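You operate a simulated robot arm through the tools that you are given. There is no shell and no other tool. Be economical: measure what you need, move in short steps, check, and stop when the job is done.

You are at the controls of a simulated two-armed robot. One attempt, no reset.

JOB
Take the lid off the round bottle labelled "pink" on the top of the front bench and lay it down there.
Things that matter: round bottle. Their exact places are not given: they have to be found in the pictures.

The check looks at the end state, three seconds after you hand in, the way a careful person would. Anything else that was tipped, shoved, dropped, spilled or broken makes it a failure. A push-on lid holds only when it is set on centred and level and pressed home; a screw cap is set on level and turned clockwise until tight.

ROBOT AND FRAMES
Two 7-joint arms with two-finger parallel grippers on one trunk, on a base that drives. Base frame: it is fixed to the floor where the robot stands at the start and does not move with it; the origin is under the middle of the robot, x ahead of it, y to its left, z up; the surface under the hand at the start is at about z = 0.76. Lengths are in m, angles in rad, forces in N, time in s.
The left shoulder is at the start at [0.202, 0.171, 1.054], the right one opposite. Payload 4.4 kg a hand.
Tool frame (each hand has its own): the origin (TCP) lies between the finger pads and is the grasp point; the fingertips stand 0.023 m ahead of it; z points along the fingers, y is the line along which they close. Largest opening 0.094 m; finger width 0.038, thickness 0.01; the body of the gripper, 0.054 by 0.096 m, starts 0.039 m behind the TCP.
Orientation is told as [roll, pitch, yaw] about the base's x, y, z axes, in that order, counted from this pose: with the fingers straight down and closing along the base's y, the tool's x points along the base's -x, its y along +y and its z along -z.

CONTROLS
- The arms move only by the tool step_arm. It takes "left_motion", "right_motion" or both (then of equal length, played together; a hand with none holds still); each is a list of rows, each a list of 7 numbers: the shift along the tool's x, y, z in m, then the turn, a rotation vector about the tool's x, y, z in rad, then the opening, from 0 (shut) to 1 (fully open). In form: [[x, y, z, rx, ry, rz, claw], ...]. A call has 1 to 10 rows; each row is the pose to reach, as a shift and turn from the pose commanded when the call began, along the tool's axes at that moment. A row lasts 0.2 s, in which the tool goes at most 0.05 m and 0.15 rad; a call with a longer step from one row to the next is refused whole, and so is a gripper value outside its range. A pose out of reach is approached as far as the arm can. The call stops where the force on the tool passes 40 N (or 10 N more than at its start, if that is more) or the arm is blocked; 0.2 s more then pass. Each finger travels about 0.072 m/s and halts on what it meets, pressing with about 41 N; the grip force reading is that of the motor and also rises with nothing between the fingers. The clock runs only during rows and for 0.2 s after the last one: add rows that repeat a pose to give the fingers time. It gives the time, the measured TCP pose, the force on the tool (base axes), the opening and the grip force at its end, in the units of the frame above (readings bear some noise), with the torque about the TCP (base axes, N m) and any sound that the robot's microphone picked up.
- Cameras (640 x 400 px; columns grow to the right, rows downward): "scene" is now at [0.3318, -0.0307, 1.1817]; the picture's right is [-0.39, -0.92, 0.00], its down [-0.35, 0.15, -0.92] and it looks along [0.85, -0.36, -0.38] (base axes); focal length 214 px, centre (320, 200). "left" rides on the left gripper at [0.087, -0.016, -0.074] in its tool frame; the picture's right is [0.18, 0.98, 0.00], its down [-0.58, 0.11, -0.81] and it looks along [-0.79, 0.15, 0.59] (tool axes); focal length 243 px, centre (320, 200). "right" rides on the right gripper at [0.086, 0.016, -0.074] in its tool frame; the picture's right is [-0.18, 0.98, 0.00], its down [-0.58, -0.11, -0.81] and it looks along [-0.79, -0.15, 0.59] (tool axes); focal length 243 px, centre (320, 200).
- grab_frame(camera): a new picture of that camera. It takes no simulated time.
- move_column(by): slides the trunk up (or, below 0, down) by that many m; the arms and the scene camera ride with it, the base frame stays. It gives what a move gives, with no picture.
- drive_base(legs): drives the robot by 1 to 6 legs, each [ahead, left, turn to the left] in m, m and rad, along the robot's own axes; the way and the turn of a leg run together, so that a leg with both is an arc; at most 1.5 m and 3.142 rad a leg. The arms and the cameras ride along, it lands a little off, and it stops where it bumps. It gives what a move gives.
- pan_tilt(pan, tilt): turns the head with the scene camera to pan (to the left, within 1.396 rad either way) and tilt (down, from -0.506 to 1.204), counted from straight ahead of the robot. It gives what a move gives.
- point_at(camera, pixels): for up to 12 pixels [column, row] of the newest picture of that camera ("zoom" is the newest enlarged one), the place [x, y, z] in the base frame of the surface seen there, good to about 0.002 m, but the place of the scene camera against the robot may be out by one fixed shift of up to 0.025 m in any direction. It takes no simulated time.
- zoom(camera, box): a new picture of the part [left, top, right, bottom] of that camera's present view, enlarged. It takes no simulated time.
- finish_job(): hands the job in; it is judged then, once.

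Keep the steps short. Do not move on a guess: measure, check each grasp and each placing, and mend mistakes. In all there are 80 turns and 70 pictures (those below and enlarged ones count). Leave the grippers open and the arms clear of the work at the hand-in unless told otherwise, and finish with a single line.

The tools are called after "Emit:" as a command line: name --argument value ..., lists and objects as JSON in quotes. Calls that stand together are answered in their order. step_arm: Moves the arms, as the interface text tells. Its arguments: {"type":"object","properties":{"left_motion":{"type":"array","items":{"type":"array","items":{"type":"number"}}},"right_motion":{"type":"array","items":{"type":"array","items":{"type":"number"}}}},"required":[]} The other tools are called the same way: move_column (by) slides the trunk up or down; drive_base (legs) drives the base; pan_tilt (pan, tilt) turns the head that bears the scene camera; grab_frame (camera) takes a picture; point_at (camera, pixels) gives the place of the surface under pixels of a picture; zoom (camera, box) takes an enlarged picture of a part of a camera's view; finish_job () hands the job in.

At the start:

```text
time: 0.0
left_eef_pos: [0.5846, 0.1562, 1.0948]
left_tool_rot: [0.001, 0.0, 0.001]
left_contact_force: [-0.6, -0.3, 0.4]
left_wrist_torque: [0.0, -0.01, -0.01]
left_width: 0.0939
left_grasp_force: 0.1
right_eef_pos: [0.4391, -0.2983, 1.1364]
right_tool_rot: [-0.001, 0.002, 0.0]
right_contact_force: [-0.3, -0.6, 0.2]
right_wrist_torque: [-0.02, -0.01, -0.01]
right_width: 0.094
right_grasp_force: 0.0
trunk travel left (down, up): [-0.075, 0.313]
robot x, y, heading: [0.003, 0.0014, -0.001]
head pan, tilt: [-0.401, 0.393]
```

scene: 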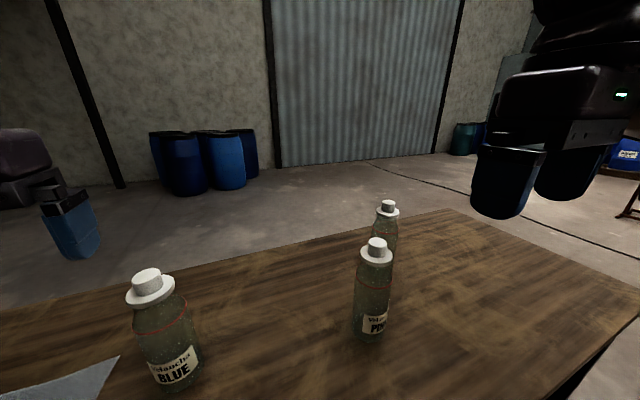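
right: 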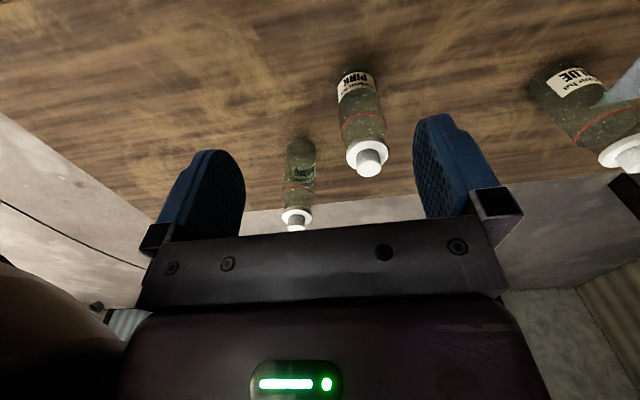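
left: 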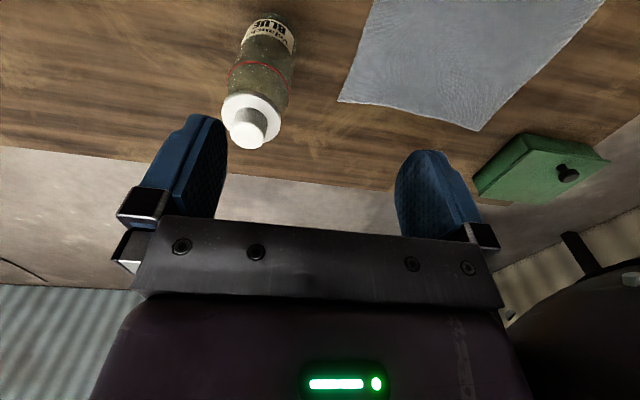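

I see a BLUE bottle, a PINK bottle at about (373,290) and a third behind it. I will enlarge the pink and third bottles to read the labels and see the lid type.

Emit:
zoom --camera "scene" --box '[320, 190, 440, 350]'

Emit:
zoom --camera "right" --box '[260, 60, 420, 240]'

Emit:
point_at --camera "scene" --pixels '[[377, 242], [377, 250], [376, 259], [364, 256], [389, 256], [373, 300], [370, 340], [388, 203], [388, 213], [420, 340], [149, 272]]'

Emit:
point_at --camera "right" --pixels '[[370, 168], [366, 152], [350, 150], [384, 146], [362, 105], [297, 222], [296, 215], [370, 60]]'

```text
2.50 times, centred on (380, 270) of scene
```

zoom: 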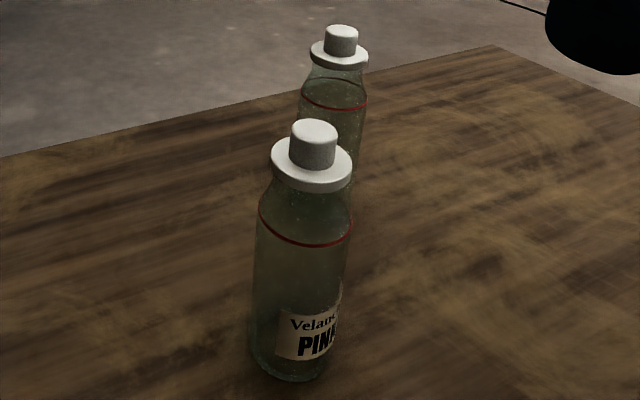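

```text
2.22 times, centred on (340, 150) of right
```

zoom: 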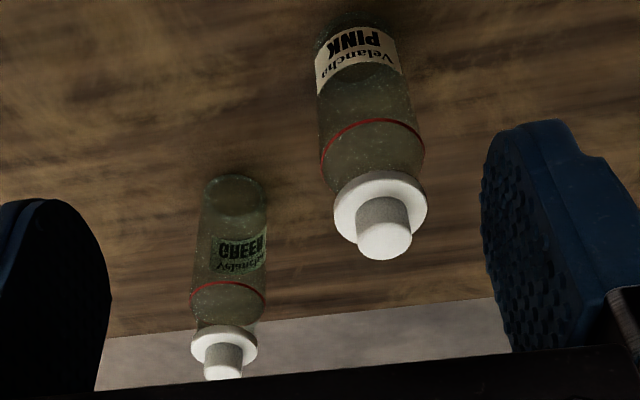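

```text
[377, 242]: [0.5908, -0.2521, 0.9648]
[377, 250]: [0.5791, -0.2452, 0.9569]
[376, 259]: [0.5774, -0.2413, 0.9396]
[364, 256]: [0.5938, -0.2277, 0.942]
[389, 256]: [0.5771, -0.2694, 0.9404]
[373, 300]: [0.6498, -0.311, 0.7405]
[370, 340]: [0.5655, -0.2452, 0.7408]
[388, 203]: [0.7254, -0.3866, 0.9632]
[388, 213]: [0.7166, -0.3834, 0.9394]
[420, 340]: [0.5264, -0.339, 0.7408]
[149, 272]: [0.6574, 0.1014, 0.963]
```

```text
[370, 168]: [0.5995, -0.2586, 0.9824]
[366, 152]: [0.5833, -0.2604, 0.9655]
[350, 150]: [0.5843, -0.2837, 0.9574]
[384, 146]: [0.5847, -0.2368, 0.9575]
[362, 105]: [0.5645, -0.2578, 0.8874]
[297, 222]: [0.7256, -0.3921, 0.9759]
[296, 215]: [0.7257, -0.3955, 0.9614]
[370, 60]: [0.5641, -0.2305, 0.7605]
```

The right camera confirms PINK: knob top at about z 0.982, flange about 0.958, bench at 0.760, axis near (0.60, -0.26). I will move the open right hand over it, well clear of the knob, then measure again.

Emit:
step_arm --right_motion '[[-0.04, 0.01, 0.0, 0, 0, 0, 1], [-0.08, 0.019, 0.01, 0, 0, 0, 1], [-0.12, 0.03, 0.03, 0, 0, 0, 1], [-0.15, 0.038, 0.05, 0, 0, 0, 1], [-0.159, 0.038, 0.07, 0, 0, 0, 1], [-0.159, 0.038, 0.07, 0, 0, 0, 1]]'

Emit:
grab_frame --camera "right"

Emit:
grab_frame --camera "scene"

```text
time: 1.4
left_eef_pos: [0.5854, 0.1577, 1.0943]
left_tool_rot: [0.001, -0.003, 0.0]
left_contact_force: [-0.4, -0.5, 0.0]
left_wrist_torque: [-0.01, 0.02, 0.0]
left_width: 0.0939
left_grasp_force: 0.0
right_eef_pos: [0.5959, -0.2588, 1.0645]
right_tool_rot: [-0.001, 0.0, 0.0]
right_contact_force: [-0.7, 0.0, -0.7]
right_wrist_torque: [0.01, 0.0, 0.04]
right_width: 0.094
right_grasp_force: 0.1
trunk travel left (down, up): [-0.075, 0.313]
robot x, y, heading: [0.0005, -0.0021, -0.001]
head pan, tilt: [-0.401, 0.393]
```

```text
64 pictures are left
```

right: 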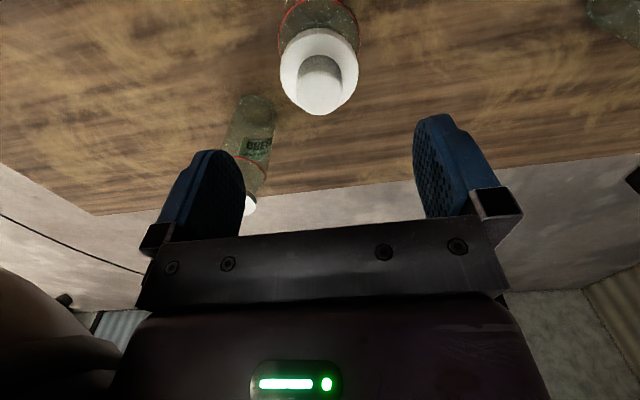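

```text
63 pictures are left
```

scene: 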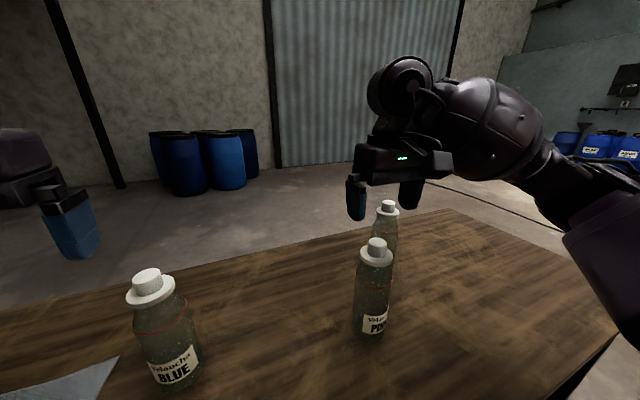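

The hand is above the bottle. The lid shows at (320,75) in the right camera, so I will measure its rims.

Emit:
point_at --camera "right" --pixels '[[320, 72], [320, 95], [301, 83], [340, 83], [320, 57], [284, 65], [357, 65], [318, 33], [320, 110], [320, 64], [320, 105]]'

Emit:
zoom --camera "right" --box '[260, 0, 380, 130]'

```text
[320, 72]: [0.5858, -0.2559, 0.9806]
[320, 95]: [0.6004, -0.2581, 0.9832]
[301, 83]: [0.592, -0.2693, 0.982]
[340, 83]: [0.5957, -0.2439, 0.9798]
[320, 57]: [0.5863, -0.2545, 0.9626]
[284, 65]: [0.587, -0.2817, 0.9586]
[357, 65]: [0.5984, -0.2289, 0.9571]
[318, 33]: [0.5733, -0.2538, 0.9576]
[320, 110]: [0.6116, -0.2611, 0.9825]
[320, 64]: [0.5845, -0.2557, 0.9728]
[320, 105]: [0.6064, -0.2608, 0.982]
```

```text
3.08 times, centred on (320, 65) of right
```

zoom: 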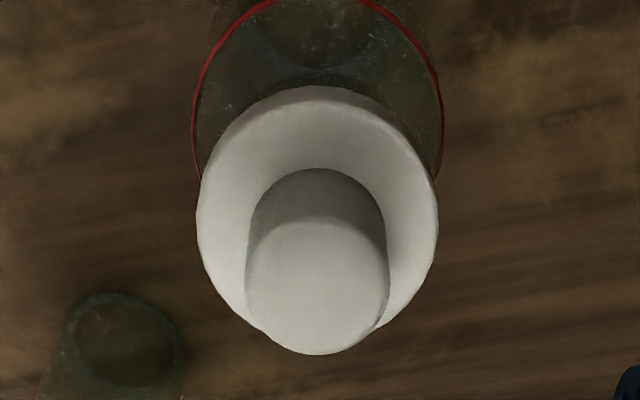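

Knob centre is (0.598, -0.257), diameter about 0.027, top at 0.982, flange top about 0.958. I will descend so that the tips stop just above the flange (TCP about 0.986).

Emit:
step_arm --right_motion '[[-0.002, 0.0015, 0.02, 0, 0, 0, 1], [-0.002, 0.0015, 0.04, 0, 0, 0, 1], [-0.002, 0.0015, 0.06, 0, 0, 0, 1], [-0.002, 0.0015, 0.07, 0, 0, 0, 1], [-0.002, 0.0015, 0.078, 0, 0, 0, 1], [-0.002, 0.0015, 0.078, 0, 0, 0, 1]]'

Emit:
grab_frame --camera "right"

Emit:
zoom --camera "scene" --box '[310, 140, 450, 350]'

```text
time: 2.8
left_eef_pos: [0.585, 0.1576, 1.0943]
left_tool_rot: [-0.001, 0.0, 0.0]
left_contact_force: [-0.6, -0.9, 0.4]
left_wrist_torque: [-0.01, 0.01, 0.0]
left_width: 0.0943
left_grasp_force: 0.0
right_eef_pos: [0.5988, -0.2563, 0.9878]
right_tool_rot: [0.0, 0.0, 0.001]
right_contact_force: [0.8, -0.5, 0.1]
right_wrist_torque: [0.02, -0.03, 0.03]
right_width: 0.0941
right_grasp_force: 0.0
trunk travel left (down, up): [-0.075, 0.313]
robot x, y, heading: [0.0022, -0.003, -0.002]
head pan, tilt: [-0.401, 0.393]
```

```text
61 pictures are left
```

right: 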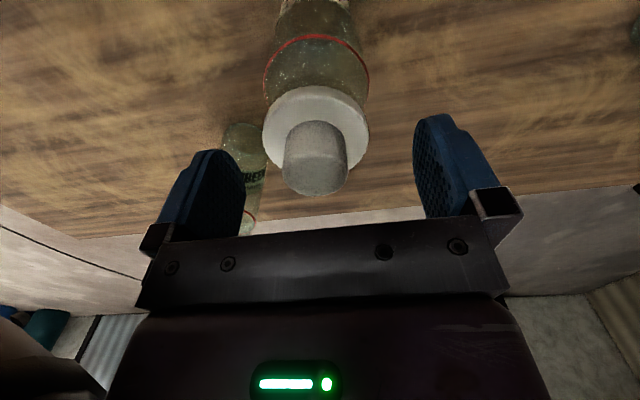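

```text
1.90 times, centred on (380, 245) of scene
```

zoom: 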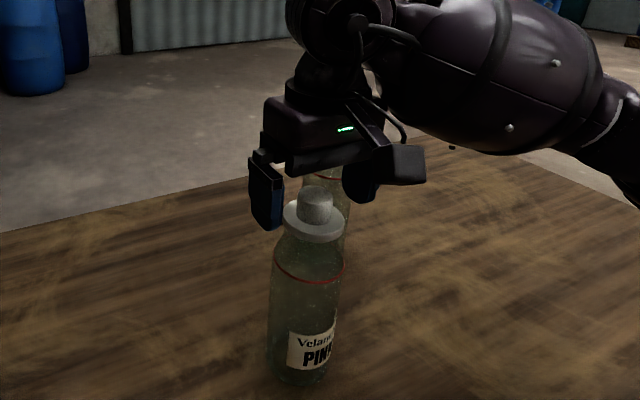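

TCP projects to about (320,182) and the knob is centred between the fingers. Now I close on the knob, giving the fingers time.

Emit:
step_arm --right_motion '[[0, 0, 0, 0, 0, 0, 0.6], [0, 0, 0, 0, 0, 0, 0.4], [0, 0, 0, 0, 0, 0, 0.2], [0, 0, 0, 0, 0, 0, 0.1], [0, 0, 0, 0, 0, 0, 0.1]]'

Emit:
grab_frame --camera "right"

```text
time: 4.0
left_eef_pos: [0.5844, 0.1566, 1.0945]
left_tool_rot: [-0.001, 0.001, 0.001]
left_contact_force: [0.1, -0.8, 0.5]
left_wrist_torque: [-0.02, -0.03, 0.0]
left_width: 0.0941
left_grasp_force: 0.0
right_eef_pos: [0.5987, -0.2579, 0.9883]
right_tool_rot: [-0.001, -0.001, 0.0]
right_contact_force: [-0.1, -1.2, 0.8]
right_wrist_torque: [-0.03, 0.03, -0.04]
right_width: 0.0305
right_grasp_force: 40.9
trunk travel left (down, up): [-0.075, 0.313]
robot x, y, heading: [0.0014, -0.0003, -0.003]
head pan, tilt: [-0.401, 0.393]
heard: snap
```

```text
59 pictures are left
```

right: 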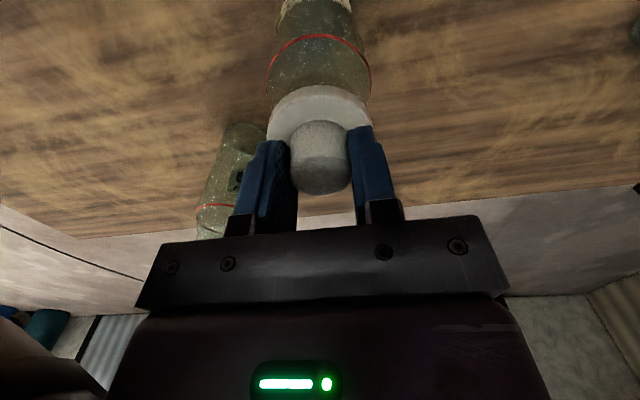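

The knob is held at 0.0305 m, but I heard a "snap". I will look closely before pulling.

Emit:
zoom --camera "right" --box '[220, 0, 420, 220]'

Emit:
zoom --camera "scene" --box '[320, 200, 440, 350]'

```text
1.82 times, centred on (320, 110) of right
```

zoom: 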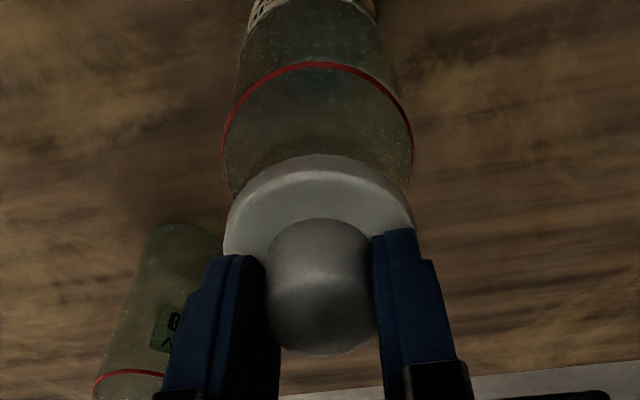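

```text
2.67 times, centred on (380, 275) of scene
```

zoom: 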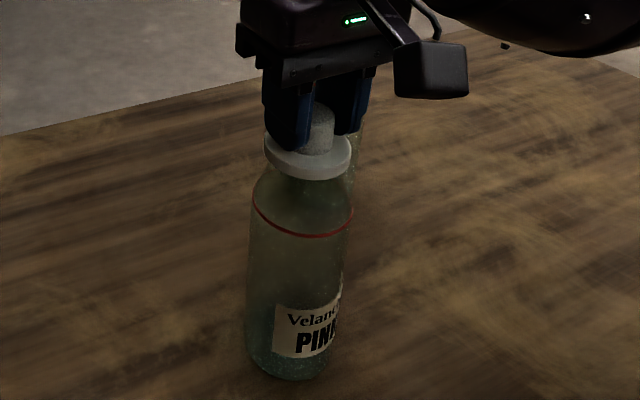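

Nothing is broken, and the snap was probably the lid loosening on its seat. I will pull straight up a few mm and watch the force and the bottle.

Emit:
step_arm --right_motion '[[0, 0, -0.003, 0, 0, 0, 0.1], [0, 0, -0.006, 0, 0, 0, 0.1], [0, 0, -0.009, 0, 0, 0, 0.1]]'

Emit:
zoom --camera "scene" --box '[320, 200, 440, 350]'

```text
time: 4.8
left_eef_pos: [0.5851, 0.1563, 1.094]
left_tool_rot: [-0.001, -0.001, -0.001]
left_contact_force: [0.0, 0.9, -0.6]
left_wrist_torque: [-0.01, -0.02, -0.02]
left_width: 0.0939
left_grasp_force: 0.1
right_eef_pos: [0.5977, -0.2581, 0.9972]
right_tool_rot: [0.0, 0.001, 0.001]
right_contact_force: [-0.6, -0.2, -0.4]
right_wrist_torque: [0.03, 0.01, 0.02]
right_width: 0.03
right_grasp_force: 41.4
trunk travel left (down, up): [-0.075, 0.313]
robot x, y, heading: [0.0032, -0.0, 0.001]
head pan, tilt: [-0.401, 0.393]
```

```text
2.67 times, centred on (380, 275) of scene
```

zoom: 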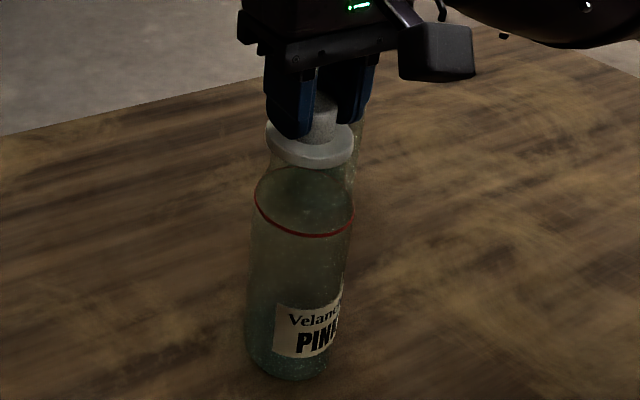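

The bottle stays put and the lid comes up with nearly no force. I carry on straight up.

Emit:
step_arm --right_motion '[[0, 0, -0.01, 0, 0, 0, 0.1], [0, 0, -0.025, 0, 0, 0, 0.1], [0, 0, -0.045, 0, 0, 0, 0.1], [0, 0, -0.07, 0, 0, 0, 0.1], [0, 0, -0.09, 0, 0, 0, 0.1], [0, 0, -0.09, 0, 0, 0, 0.1]]'

Emit:
grab_frame --camera "scene"

Emit:
grab_frame --camera "right"

```text
time: 6.2
left_eef_pos: [0.5849, 0.1572, 1.0931]
left_tool_rot: [0.001, 0.0, 0.0]
left_contact_force: [0.2, 0.1, 0.0]
left_wrist_torque: [-0.03, 0.0, -0.02]
left_width: 0.094
left_grasp_force: 0.1
right_eef_pos: [0.5983, -0.2582, 1.0865]
right_tool_rot: [-0.001, 0.003, 0.001]
right_contact_force: [0.3, 0.4, -0.2]
right_wrist_torque: [0.04, 0.01, 0.0]
right_width: 0.0301
right_grasp_force: 40.9
trunk travel left (down, up): [-0.075, 0.313]
robot x, y, heading: [0.0002, -0.0004, 0.0]
head pan, tilt: [-0.401, 0.393]
```

```text
55 pictures are left
```

scene: 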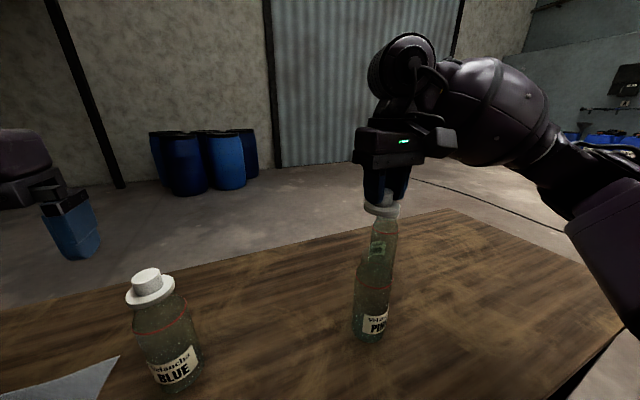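

```text
54 pictures are left
```

right: 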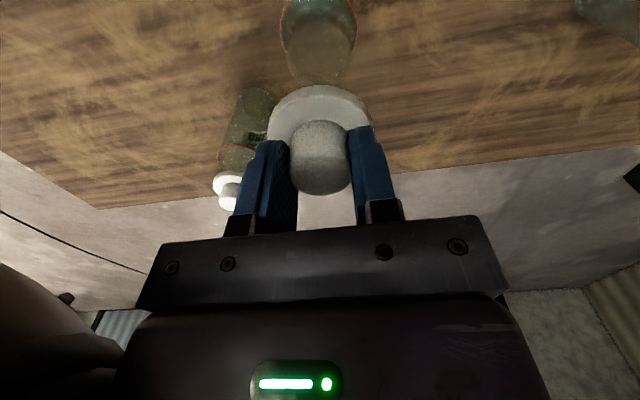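

The lid is off and held; the bottle stands. I will check the lid's underside for a plug, and measure the free bench to the right of the pink bottle.

Emit:
zoom --camera "scene" --box '[340, 160, 430, 250]'

Emit:
point_at --camera "scene" --pixels '[[440, 330], [460, 310], [480, 300], [520, 300], [600, 300], [560, 370], [630, 320], [450, 215], [382, 211], [375, 335], [540, 390]]'

```text
4.44 times, centred on (385, 205) of scene
```

zoom: 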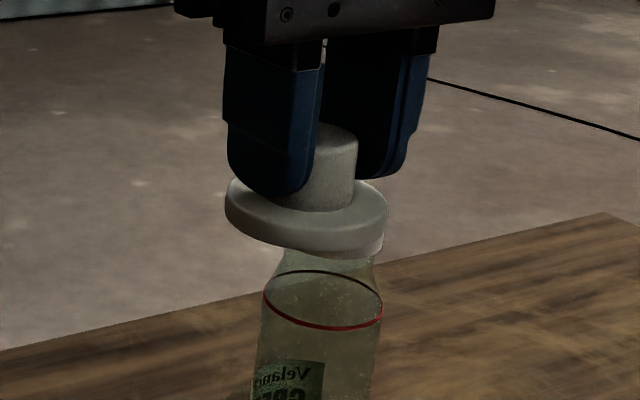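

```text
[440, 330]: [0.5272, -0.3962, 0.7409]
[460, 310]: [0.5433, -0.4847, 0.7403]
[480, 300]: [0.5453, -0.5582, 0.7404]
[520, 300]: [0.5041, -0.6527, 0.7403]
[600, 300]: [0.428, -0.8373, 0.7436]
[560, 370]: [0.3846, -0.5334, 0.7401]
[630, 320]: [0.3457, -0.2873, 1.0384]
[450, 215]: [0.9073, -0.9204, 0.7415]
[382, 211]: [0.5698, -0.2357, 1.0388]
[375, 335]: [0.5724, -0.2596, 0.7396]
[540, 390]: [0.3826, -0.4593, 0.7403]
```

The lid is held a little skewed, and I see no long plug. The bench is free around (0.55, -0.44), far from all bottles. I will move there at height first.

Emit:
step_arm --right_motion '[[0.0, -0.035, 0, 0, 0, 0, 0.1], [0.01, -0.075, 0, 0, 0, 0, 0.1], [0.03, -0.115, 0, 0, 0, 0, 0.1], [0.045, -0.15, 0, 0, 0, 0, 0.1], [0.05, -0.18, 0, 0, 0, 0, 0.1], [0.05, -0.18, 0, 0, 0, 0, 0.1]]'

Emit:
pan_tilt --pan -0.7 --tilt 0.5

Emit:
grab_frame --camera "scene"

Emit:
grab_frame --camera "right"

```text
time: 7.6
left_eef_pos: [0.5867, 0.1555, 1.0917]
left_tool_rot: [0.002, 0.006, -0.001]
left_contact_force: [0.4, -0.9, -0.6]
left_wrist_torque: [0.02, 0.05, -0.02]
left_width: 0.0939
left_grasp_force: 0.1
right_eef_pos: [0.5503, -0.4378, 1.0842]
right_tool_rot: [0.0, 0.005, 0.0]
right_contact_force: [0.7, -1.4, -0.3]
right_wrist_torque: [0.02, 0.07, 0.02]
right_width: 0.0301
right_grasp_force: 41.4
trunk travel left (down, up): [-0.075, 0.313]
robot x, y, heading: [0.003, -0.0041, 0.005]
head pan, tilt: [-0.401, 0.393]
```

```text
time: 8.4
left_eef_pos: [0.5857, 0.1566, 1.0955]
left_tool_rot: [0.001, 0.0, 0.0]
left_contact_force: [0.1, 0.2, 0.2]
left_wrist_torque: [-0.03, 0.01, -0.05]
left_width: 0.0941
left_grasp_force: 0.1
right_eef_pos: [0.5497, -0.4377, 1.0885]
right_tool_rot: [0.0, -0.003, 0.0]
right_contact_force: [0.5, -0.2, -0.4]
right_wrist_torque: [0.01, 0.0, -0.02]
right_width: 0.0302
right_grasp_force: 40.7
trunk travel left (down, up): [-0.075, 0.313]
robot x, y, heading: [-0.0001, -0.0004, -0.001]
head pan, tilt: [-0.7, 0.499]
```

```text
52 pictures are left
```

scene: 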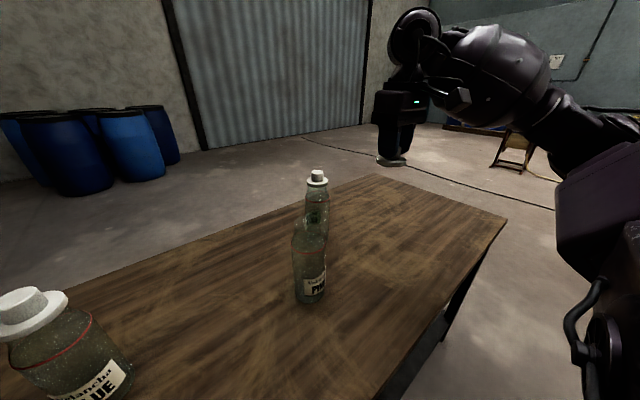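

```text
51 pictures are left
```

right: 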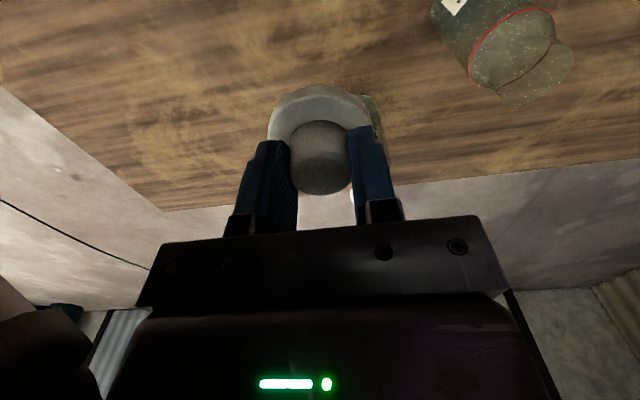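

I check that the bench is really under the hand, and I look at the lid from the side.

Emit:
point_at --camera "scene" --pixels '[[360, 290], [380, 270], [400, 260], [430, 300], [440, 240], [400, 330], [390, 162]]'

Emit:
zoom --camera "scene" --box '[350, 90, 440, 180]'

Emit:
point_at --camera "right" --pixels '[[320, 10], [320, 60], [120, 150], [200, 130]]'

```text
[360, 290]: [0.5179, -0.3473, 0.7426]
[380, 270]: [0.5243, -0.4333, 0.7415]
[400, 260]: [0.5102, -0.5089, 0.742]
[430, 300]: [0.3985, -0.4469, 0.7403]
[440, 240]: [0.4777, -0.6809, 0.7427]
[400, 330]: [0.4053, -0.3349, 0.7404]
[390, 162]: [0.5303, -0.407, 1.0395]
```

```text
4.44 times, centred on (395, 135) of scene
```

zoom: 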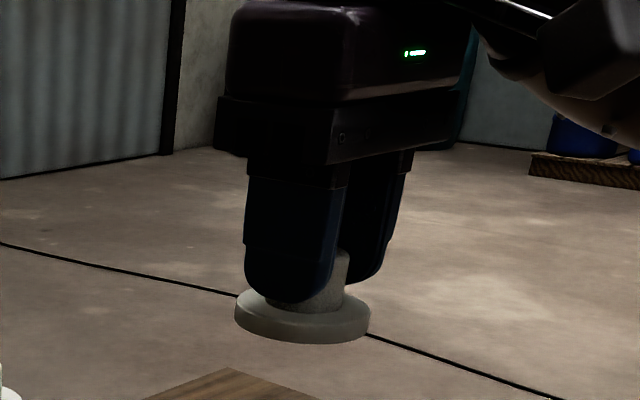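

```text
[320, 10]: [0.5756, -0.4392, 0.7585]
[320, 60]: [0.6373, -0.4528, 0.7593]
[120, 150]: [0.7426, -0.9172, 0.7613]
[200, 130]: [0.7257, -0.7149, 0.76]
```

The lid's underside is flat and the bench lies under it. I descend in two parts, first to TCP of about 0.825.

Emit:
step_arm --right_motion '[[0, 0, 0.03, 0, 0, 0, 0.1], [0, 0, 0.065, 0, 0, 0, 0.1], [0, 0, 0.1, 0, 0, 0, 0.1], [0, 0, 0.135, 0, 0, 0, 0.1], [0, 0, 0.17, 0, 0, 0, 0.1], [0, 0, 0.205, 0, 0, 0, 0.1], [0, 0, 0.235, 0, 0, 0, 0.1], [0, 0, 0.255, 0, 0, 0, 0.1], [0, 0, 0.262, 0, 0, 0, 0.1], [0, 0, 0.262, 0, 0, 0, 0.1]]'

Emit:
grab_frame --camera "scene"

Emit:
zoom --camera "scene" --box '[310, 190, 450, 300]'

```text
time: 10.6
left_eef_pos: [0.5846, 0.1578, 1.095]
left_tool_rot: [-0.001, 0.001, 0.0]
left_contact_force: [0.9, -0.4, -0.1]
left_wrist_torque: [0.05, 0.0, 0.02]
left_width: 0.0937
left_grasp_force: 0.1
right_eef_pos: [0.5492, -0.4396, 0.8238]
right_tool_rot: [0.001, 0.001, 0.001]
right_contact_force: [0.0, 0.2, 0.2]
right_wrist_torque: [0.01, 0.01, 0.01]
right_width: 0.0302
right_grasp_force: 41.5
trunk travel left (down, up): [-0.075, 0.313]
robot x, y, heading: [0.0019, 0.0007, 0.0]
head pan, tilt: [-0.7, 0.499]
```

```text
49 pictures are left
```

scene: 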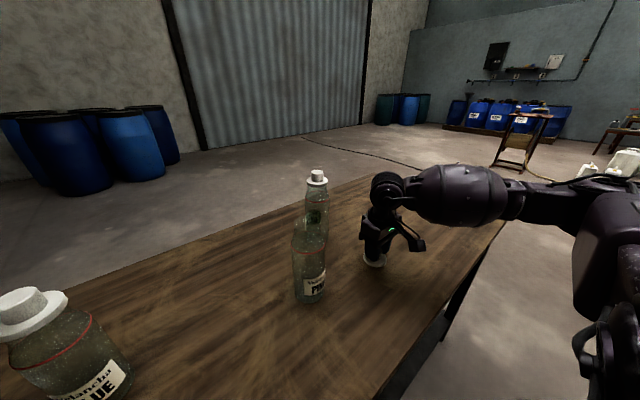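

```text
3.64 times, centred on (380, 245) of scene
```

zoom: 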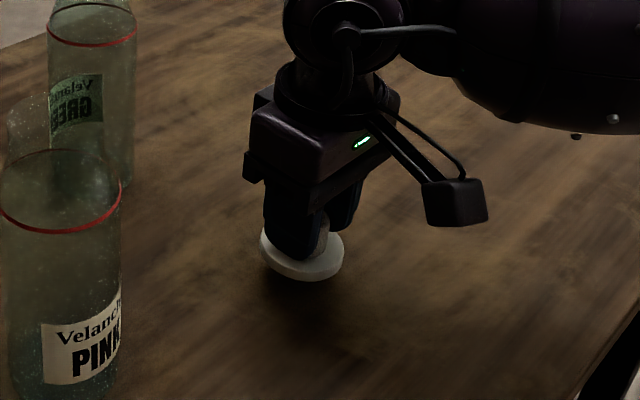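

The lid is close to the bench with no force yet. I lower it in 3 mm steps down to contact.

Emit:
step_arm --right_motion '[[0, 0, 0.004, 0, 0, 0, 0.1], [0, 0, 0.008, 0, 0, 0, 0.1], [0, 0, 0.012, 0, 0, 0, 0.1], [0, 0, 0.015, 0, 0, 0, 0.1], [0, 0, 0.018, 0, 0, 0, 0.1]]'

Emit:
zoom --camera "scene" --box '[340, 220, 420, 290]'

```text
time: 11.8
left_eef_pos: [0.584, 0.1554, 1.0945]
left_tool_rot: [0.001, 0.0, 0.001]
left_contact_force: [-1.2, -0.6, 0.2]
left_wrist_torque: [-0.02, -0.01, 0.0]
left_width: 0.094
left_grasp_force: 0.0
right_eef_pos: [0.5484, -0.437, 0.807]
right_tool_rot: [-0.001, -0.001, 0.0]
right_contact_force: [-0.4, 0.2, -0.3]
right_wrist_torque: [-0.01, 0.01, 0.01]
right_width: 0.03
right_grasp_force: 41.4
trunk travel left (down, up): [-0.075, 0.313]
robot x, y, heading: [0.0014, -0.0018, -0.005]
head pan, tilt: [-0.7, 0.499]
```

```text
5.71 times, centred on (380, 255) of scene
```

zoom: 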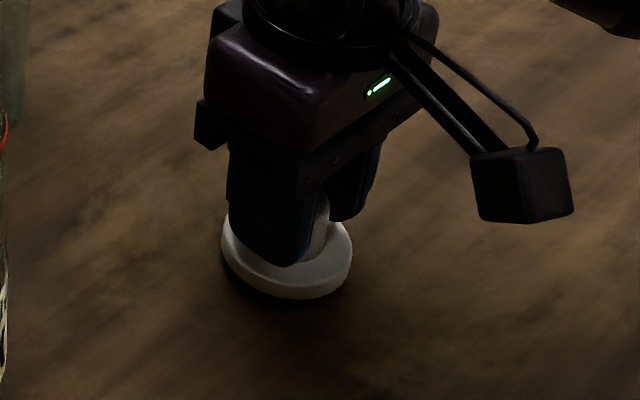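

A small gap remains under the rim, so I go on in 2 mm steps.

Emit:
step_arm --right_motion '[[0, 0, 0.002, 0, 0, 0, 0.1], [0, 0, 0.004, 0, 0, 0, 0.1], [0, 0, 0.006, 0, 0, 0, 0.1], [0, 0, 0.007, 0, 0, 0, 0.1]]'

Emit:
zoom --camera "scene" --box '[340, 220, 420, 290]'

```text
time: 12.8
left_eef_pos: [0.5849, 0.1574, 1.0933]
left_tool_rot: [0.001, 0.001, 0.001]
left_contact_force: [0.4, 0.3, -0.3]
left_wrist_torque: [0.0, 0.02, 0.02]
left_width: 0.0939
left_grasp_force: 0.1
right_eef_pos: [0.5489, -0.4383, 0.8005]
right_tool_rot: [0.002, 0.0, 0.0]
right_contact_force: [0.2, 0.1, 0.2]
right_wrist_torque: [-0.03, 0.04, -0.02]
right_width: 0.0303
right_grasp_force: 41.3
trunk travel left (down, up): [-0.075, 0.313]
robot x, y, heading: [0.0018, 0.0021, 0.001]
head pan, tilt: [-0.7, 0.499]
```

```text
5.71 times, centred on (380, 255) of scene
```

zoom: 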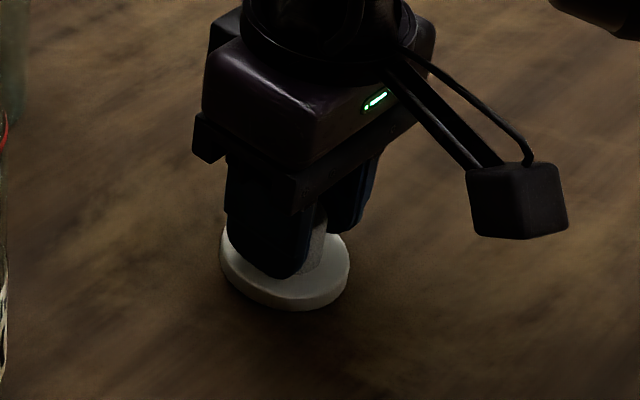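

No contact yet, so I continue by 1 mm steps.

Emit:
step_arm --right_motion '[[0, 0, 0.001, 0, 0, 0, 0.1], [0, 0, 0.002, 0, 0, 0, 0.1], [0, 0, 0.003, 0, 0, 0, 0.1], [0, 0, 0.004, 0, 0, 0, 0.1]]'

```text
time: 13.8
left_eef_pos: [0.5825, 0.1583, 1.0962]
left_tool_rot: [0.0, -0.002, 0.001]
left_contact_force: [0.7, -0.1, -0.5]
left_wrist_torque: [-0.01, -0.03, 0.02]
left_width: 0.0938
left_grasp_force: 0.1
right_eef_pos: [0.5491, -0.4383, 0.7991]
right_tool_rot: [-0.001, -0.002, -0.001]
right_contact_force: [-4.1, -0.2, 16.4]
right_wrist_torque: [0.08, 0.45, 0.03]
right_width: 0.0301
right_grasp_force: 40.9
trunk travel left (down, up): [-0.075, 0.313]
robot x, y, heading: [0.0009, 0.0026, -0.004]
head pan, tilt: [-0.7, 0.499]
```

Contact, with 16 N upward. I back off about 2 mm to relax the load, then open.

Emit:
step_arm --right_motion '[[0, 0, -0.002, 0, 0, 0, 0.1], [0, 0, -0.002, 0, 0, 0, 0.38], [0, 0, -0.002, 0, 0, 0, 0.5], [0, 0, -0.002, 0, 0, 0, 0.7], [0, 0, -0.002, 0, 0, 0, 0.9], [0, 0, -0.002, 0, 0, 0, 1]]'

Emit:
grab_frame --camera "right"

```text
time: 15.2
left_eef_pos: [0.5856, 0.1569, 1.0949]
left_tool_rot: [-0.001, -0.001, 0.001]
left_contact_force: [0.0, 0.1, 0.0]
left_wrist_torque: [0.02, 0.03, -0.02]
left_width: 0.0941
left_grasp_force: 0.1
right_eef_pos: [0.5491, -0.438, 0.7979]
right_tool_rot: [0.002, 0.001, 0.0]
right_contact_force: [-0.7, -0.3, 0.2]
right_wrist_torque: [0.04, 0.0, 0.0]
right_width: 0.094
right_grasp_force: 0.1
trunk travel left (down, up): [-0.075, 0.313]
robot x, y, heading: [-0.0023, 0.0001, 0.001]
head pan, tilt: [-0.7, 0.499]
```

```text
45 pictures are left
```

right: 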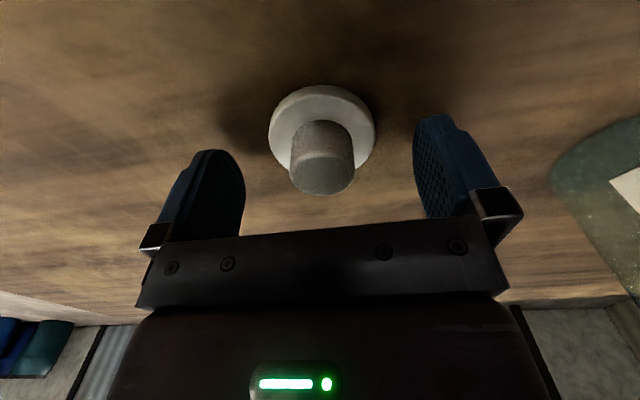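

The lid lies flat with the knob free between the open fingers. I raise the hand straight up, clear of everything.

Emit:
step_arm --right_motion '[[0, 0, -0.02, 0, 0, 0, 1], [0, 0, -0.05, 0, 0, 0, 1], [0, 0, -0.09, 0, 0, 0, 1], [0, 0, -0.13, 0, 0, 0, 1], [0, 0, -0.17, 0, 0, 0, 1], [0, 0, -0.21, 0, 0, 0, 1], [0, 0, -0.25, 0, 0, 0, 1], [0, 0, -0.28, 0, 0, 0, 1], [0, 0, -0.28, 0, 0, 0, 1]]'

Emit:
grab_frame --camera "scene"

Emit:
zoom --camera "scene" --box '[270, 160, 430, 310]'

```text
time: 17.2
left_eef_pos: [0.5843, 0.1563, 1.0948]
left_tool_rot: [-0.001, 0.001, -0.001]
left_contact_force: [-0.8, 0.1, 0.0]
left_wrist_torque: [0.0, 0.0, -0.02]
left_width: 0.0943
left_grasp_force: 0.1
right_eef_pos: [0.5523, -0.4402, 1.077]
right_tool_rot: [0.0, 0.002, 0.0]
right_contact_force: [-0.2, 0.4, 0.0]
right_wrist_torque: [-0.01, -0.01, -0.01]
right_width: 0.094
right_grasp_force: 0.2
trunk travel left (down, up): [-0.075, 0.313]
robot x, y, heading: [-0.0005, -0.0019, -0.002]
head pan, tilt: [-0.7, 0.499]
```

```text
44 pictures are left
```

scene: 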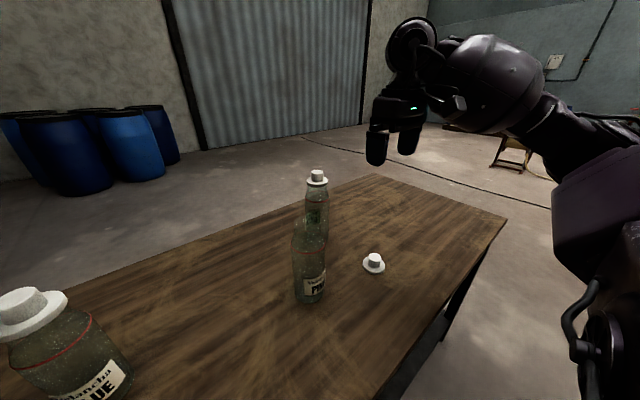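

```text
2.67 times, centred on (350, 235) of scene
```

zoom: 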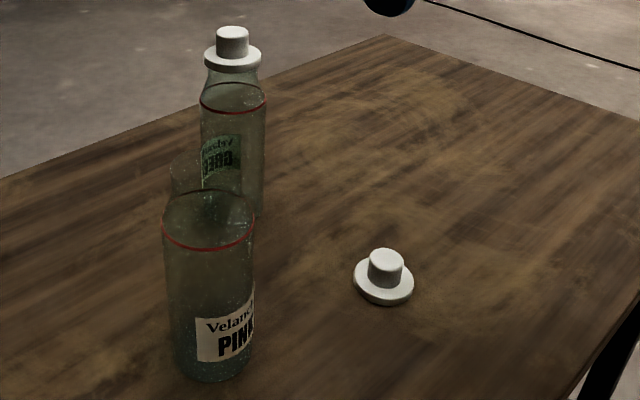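

The lid rests flat on the bench at about (373,263), the PINK bottle stands open, the others are unmoved, and both hands are open and clear. I hand in.

Emit:
finish_job

```text
The job is handed in.
```

The lid is off the "pink" bottle and lying flat on the front bench to its right, the bottles are all still standing, and both grippers are open and clear.
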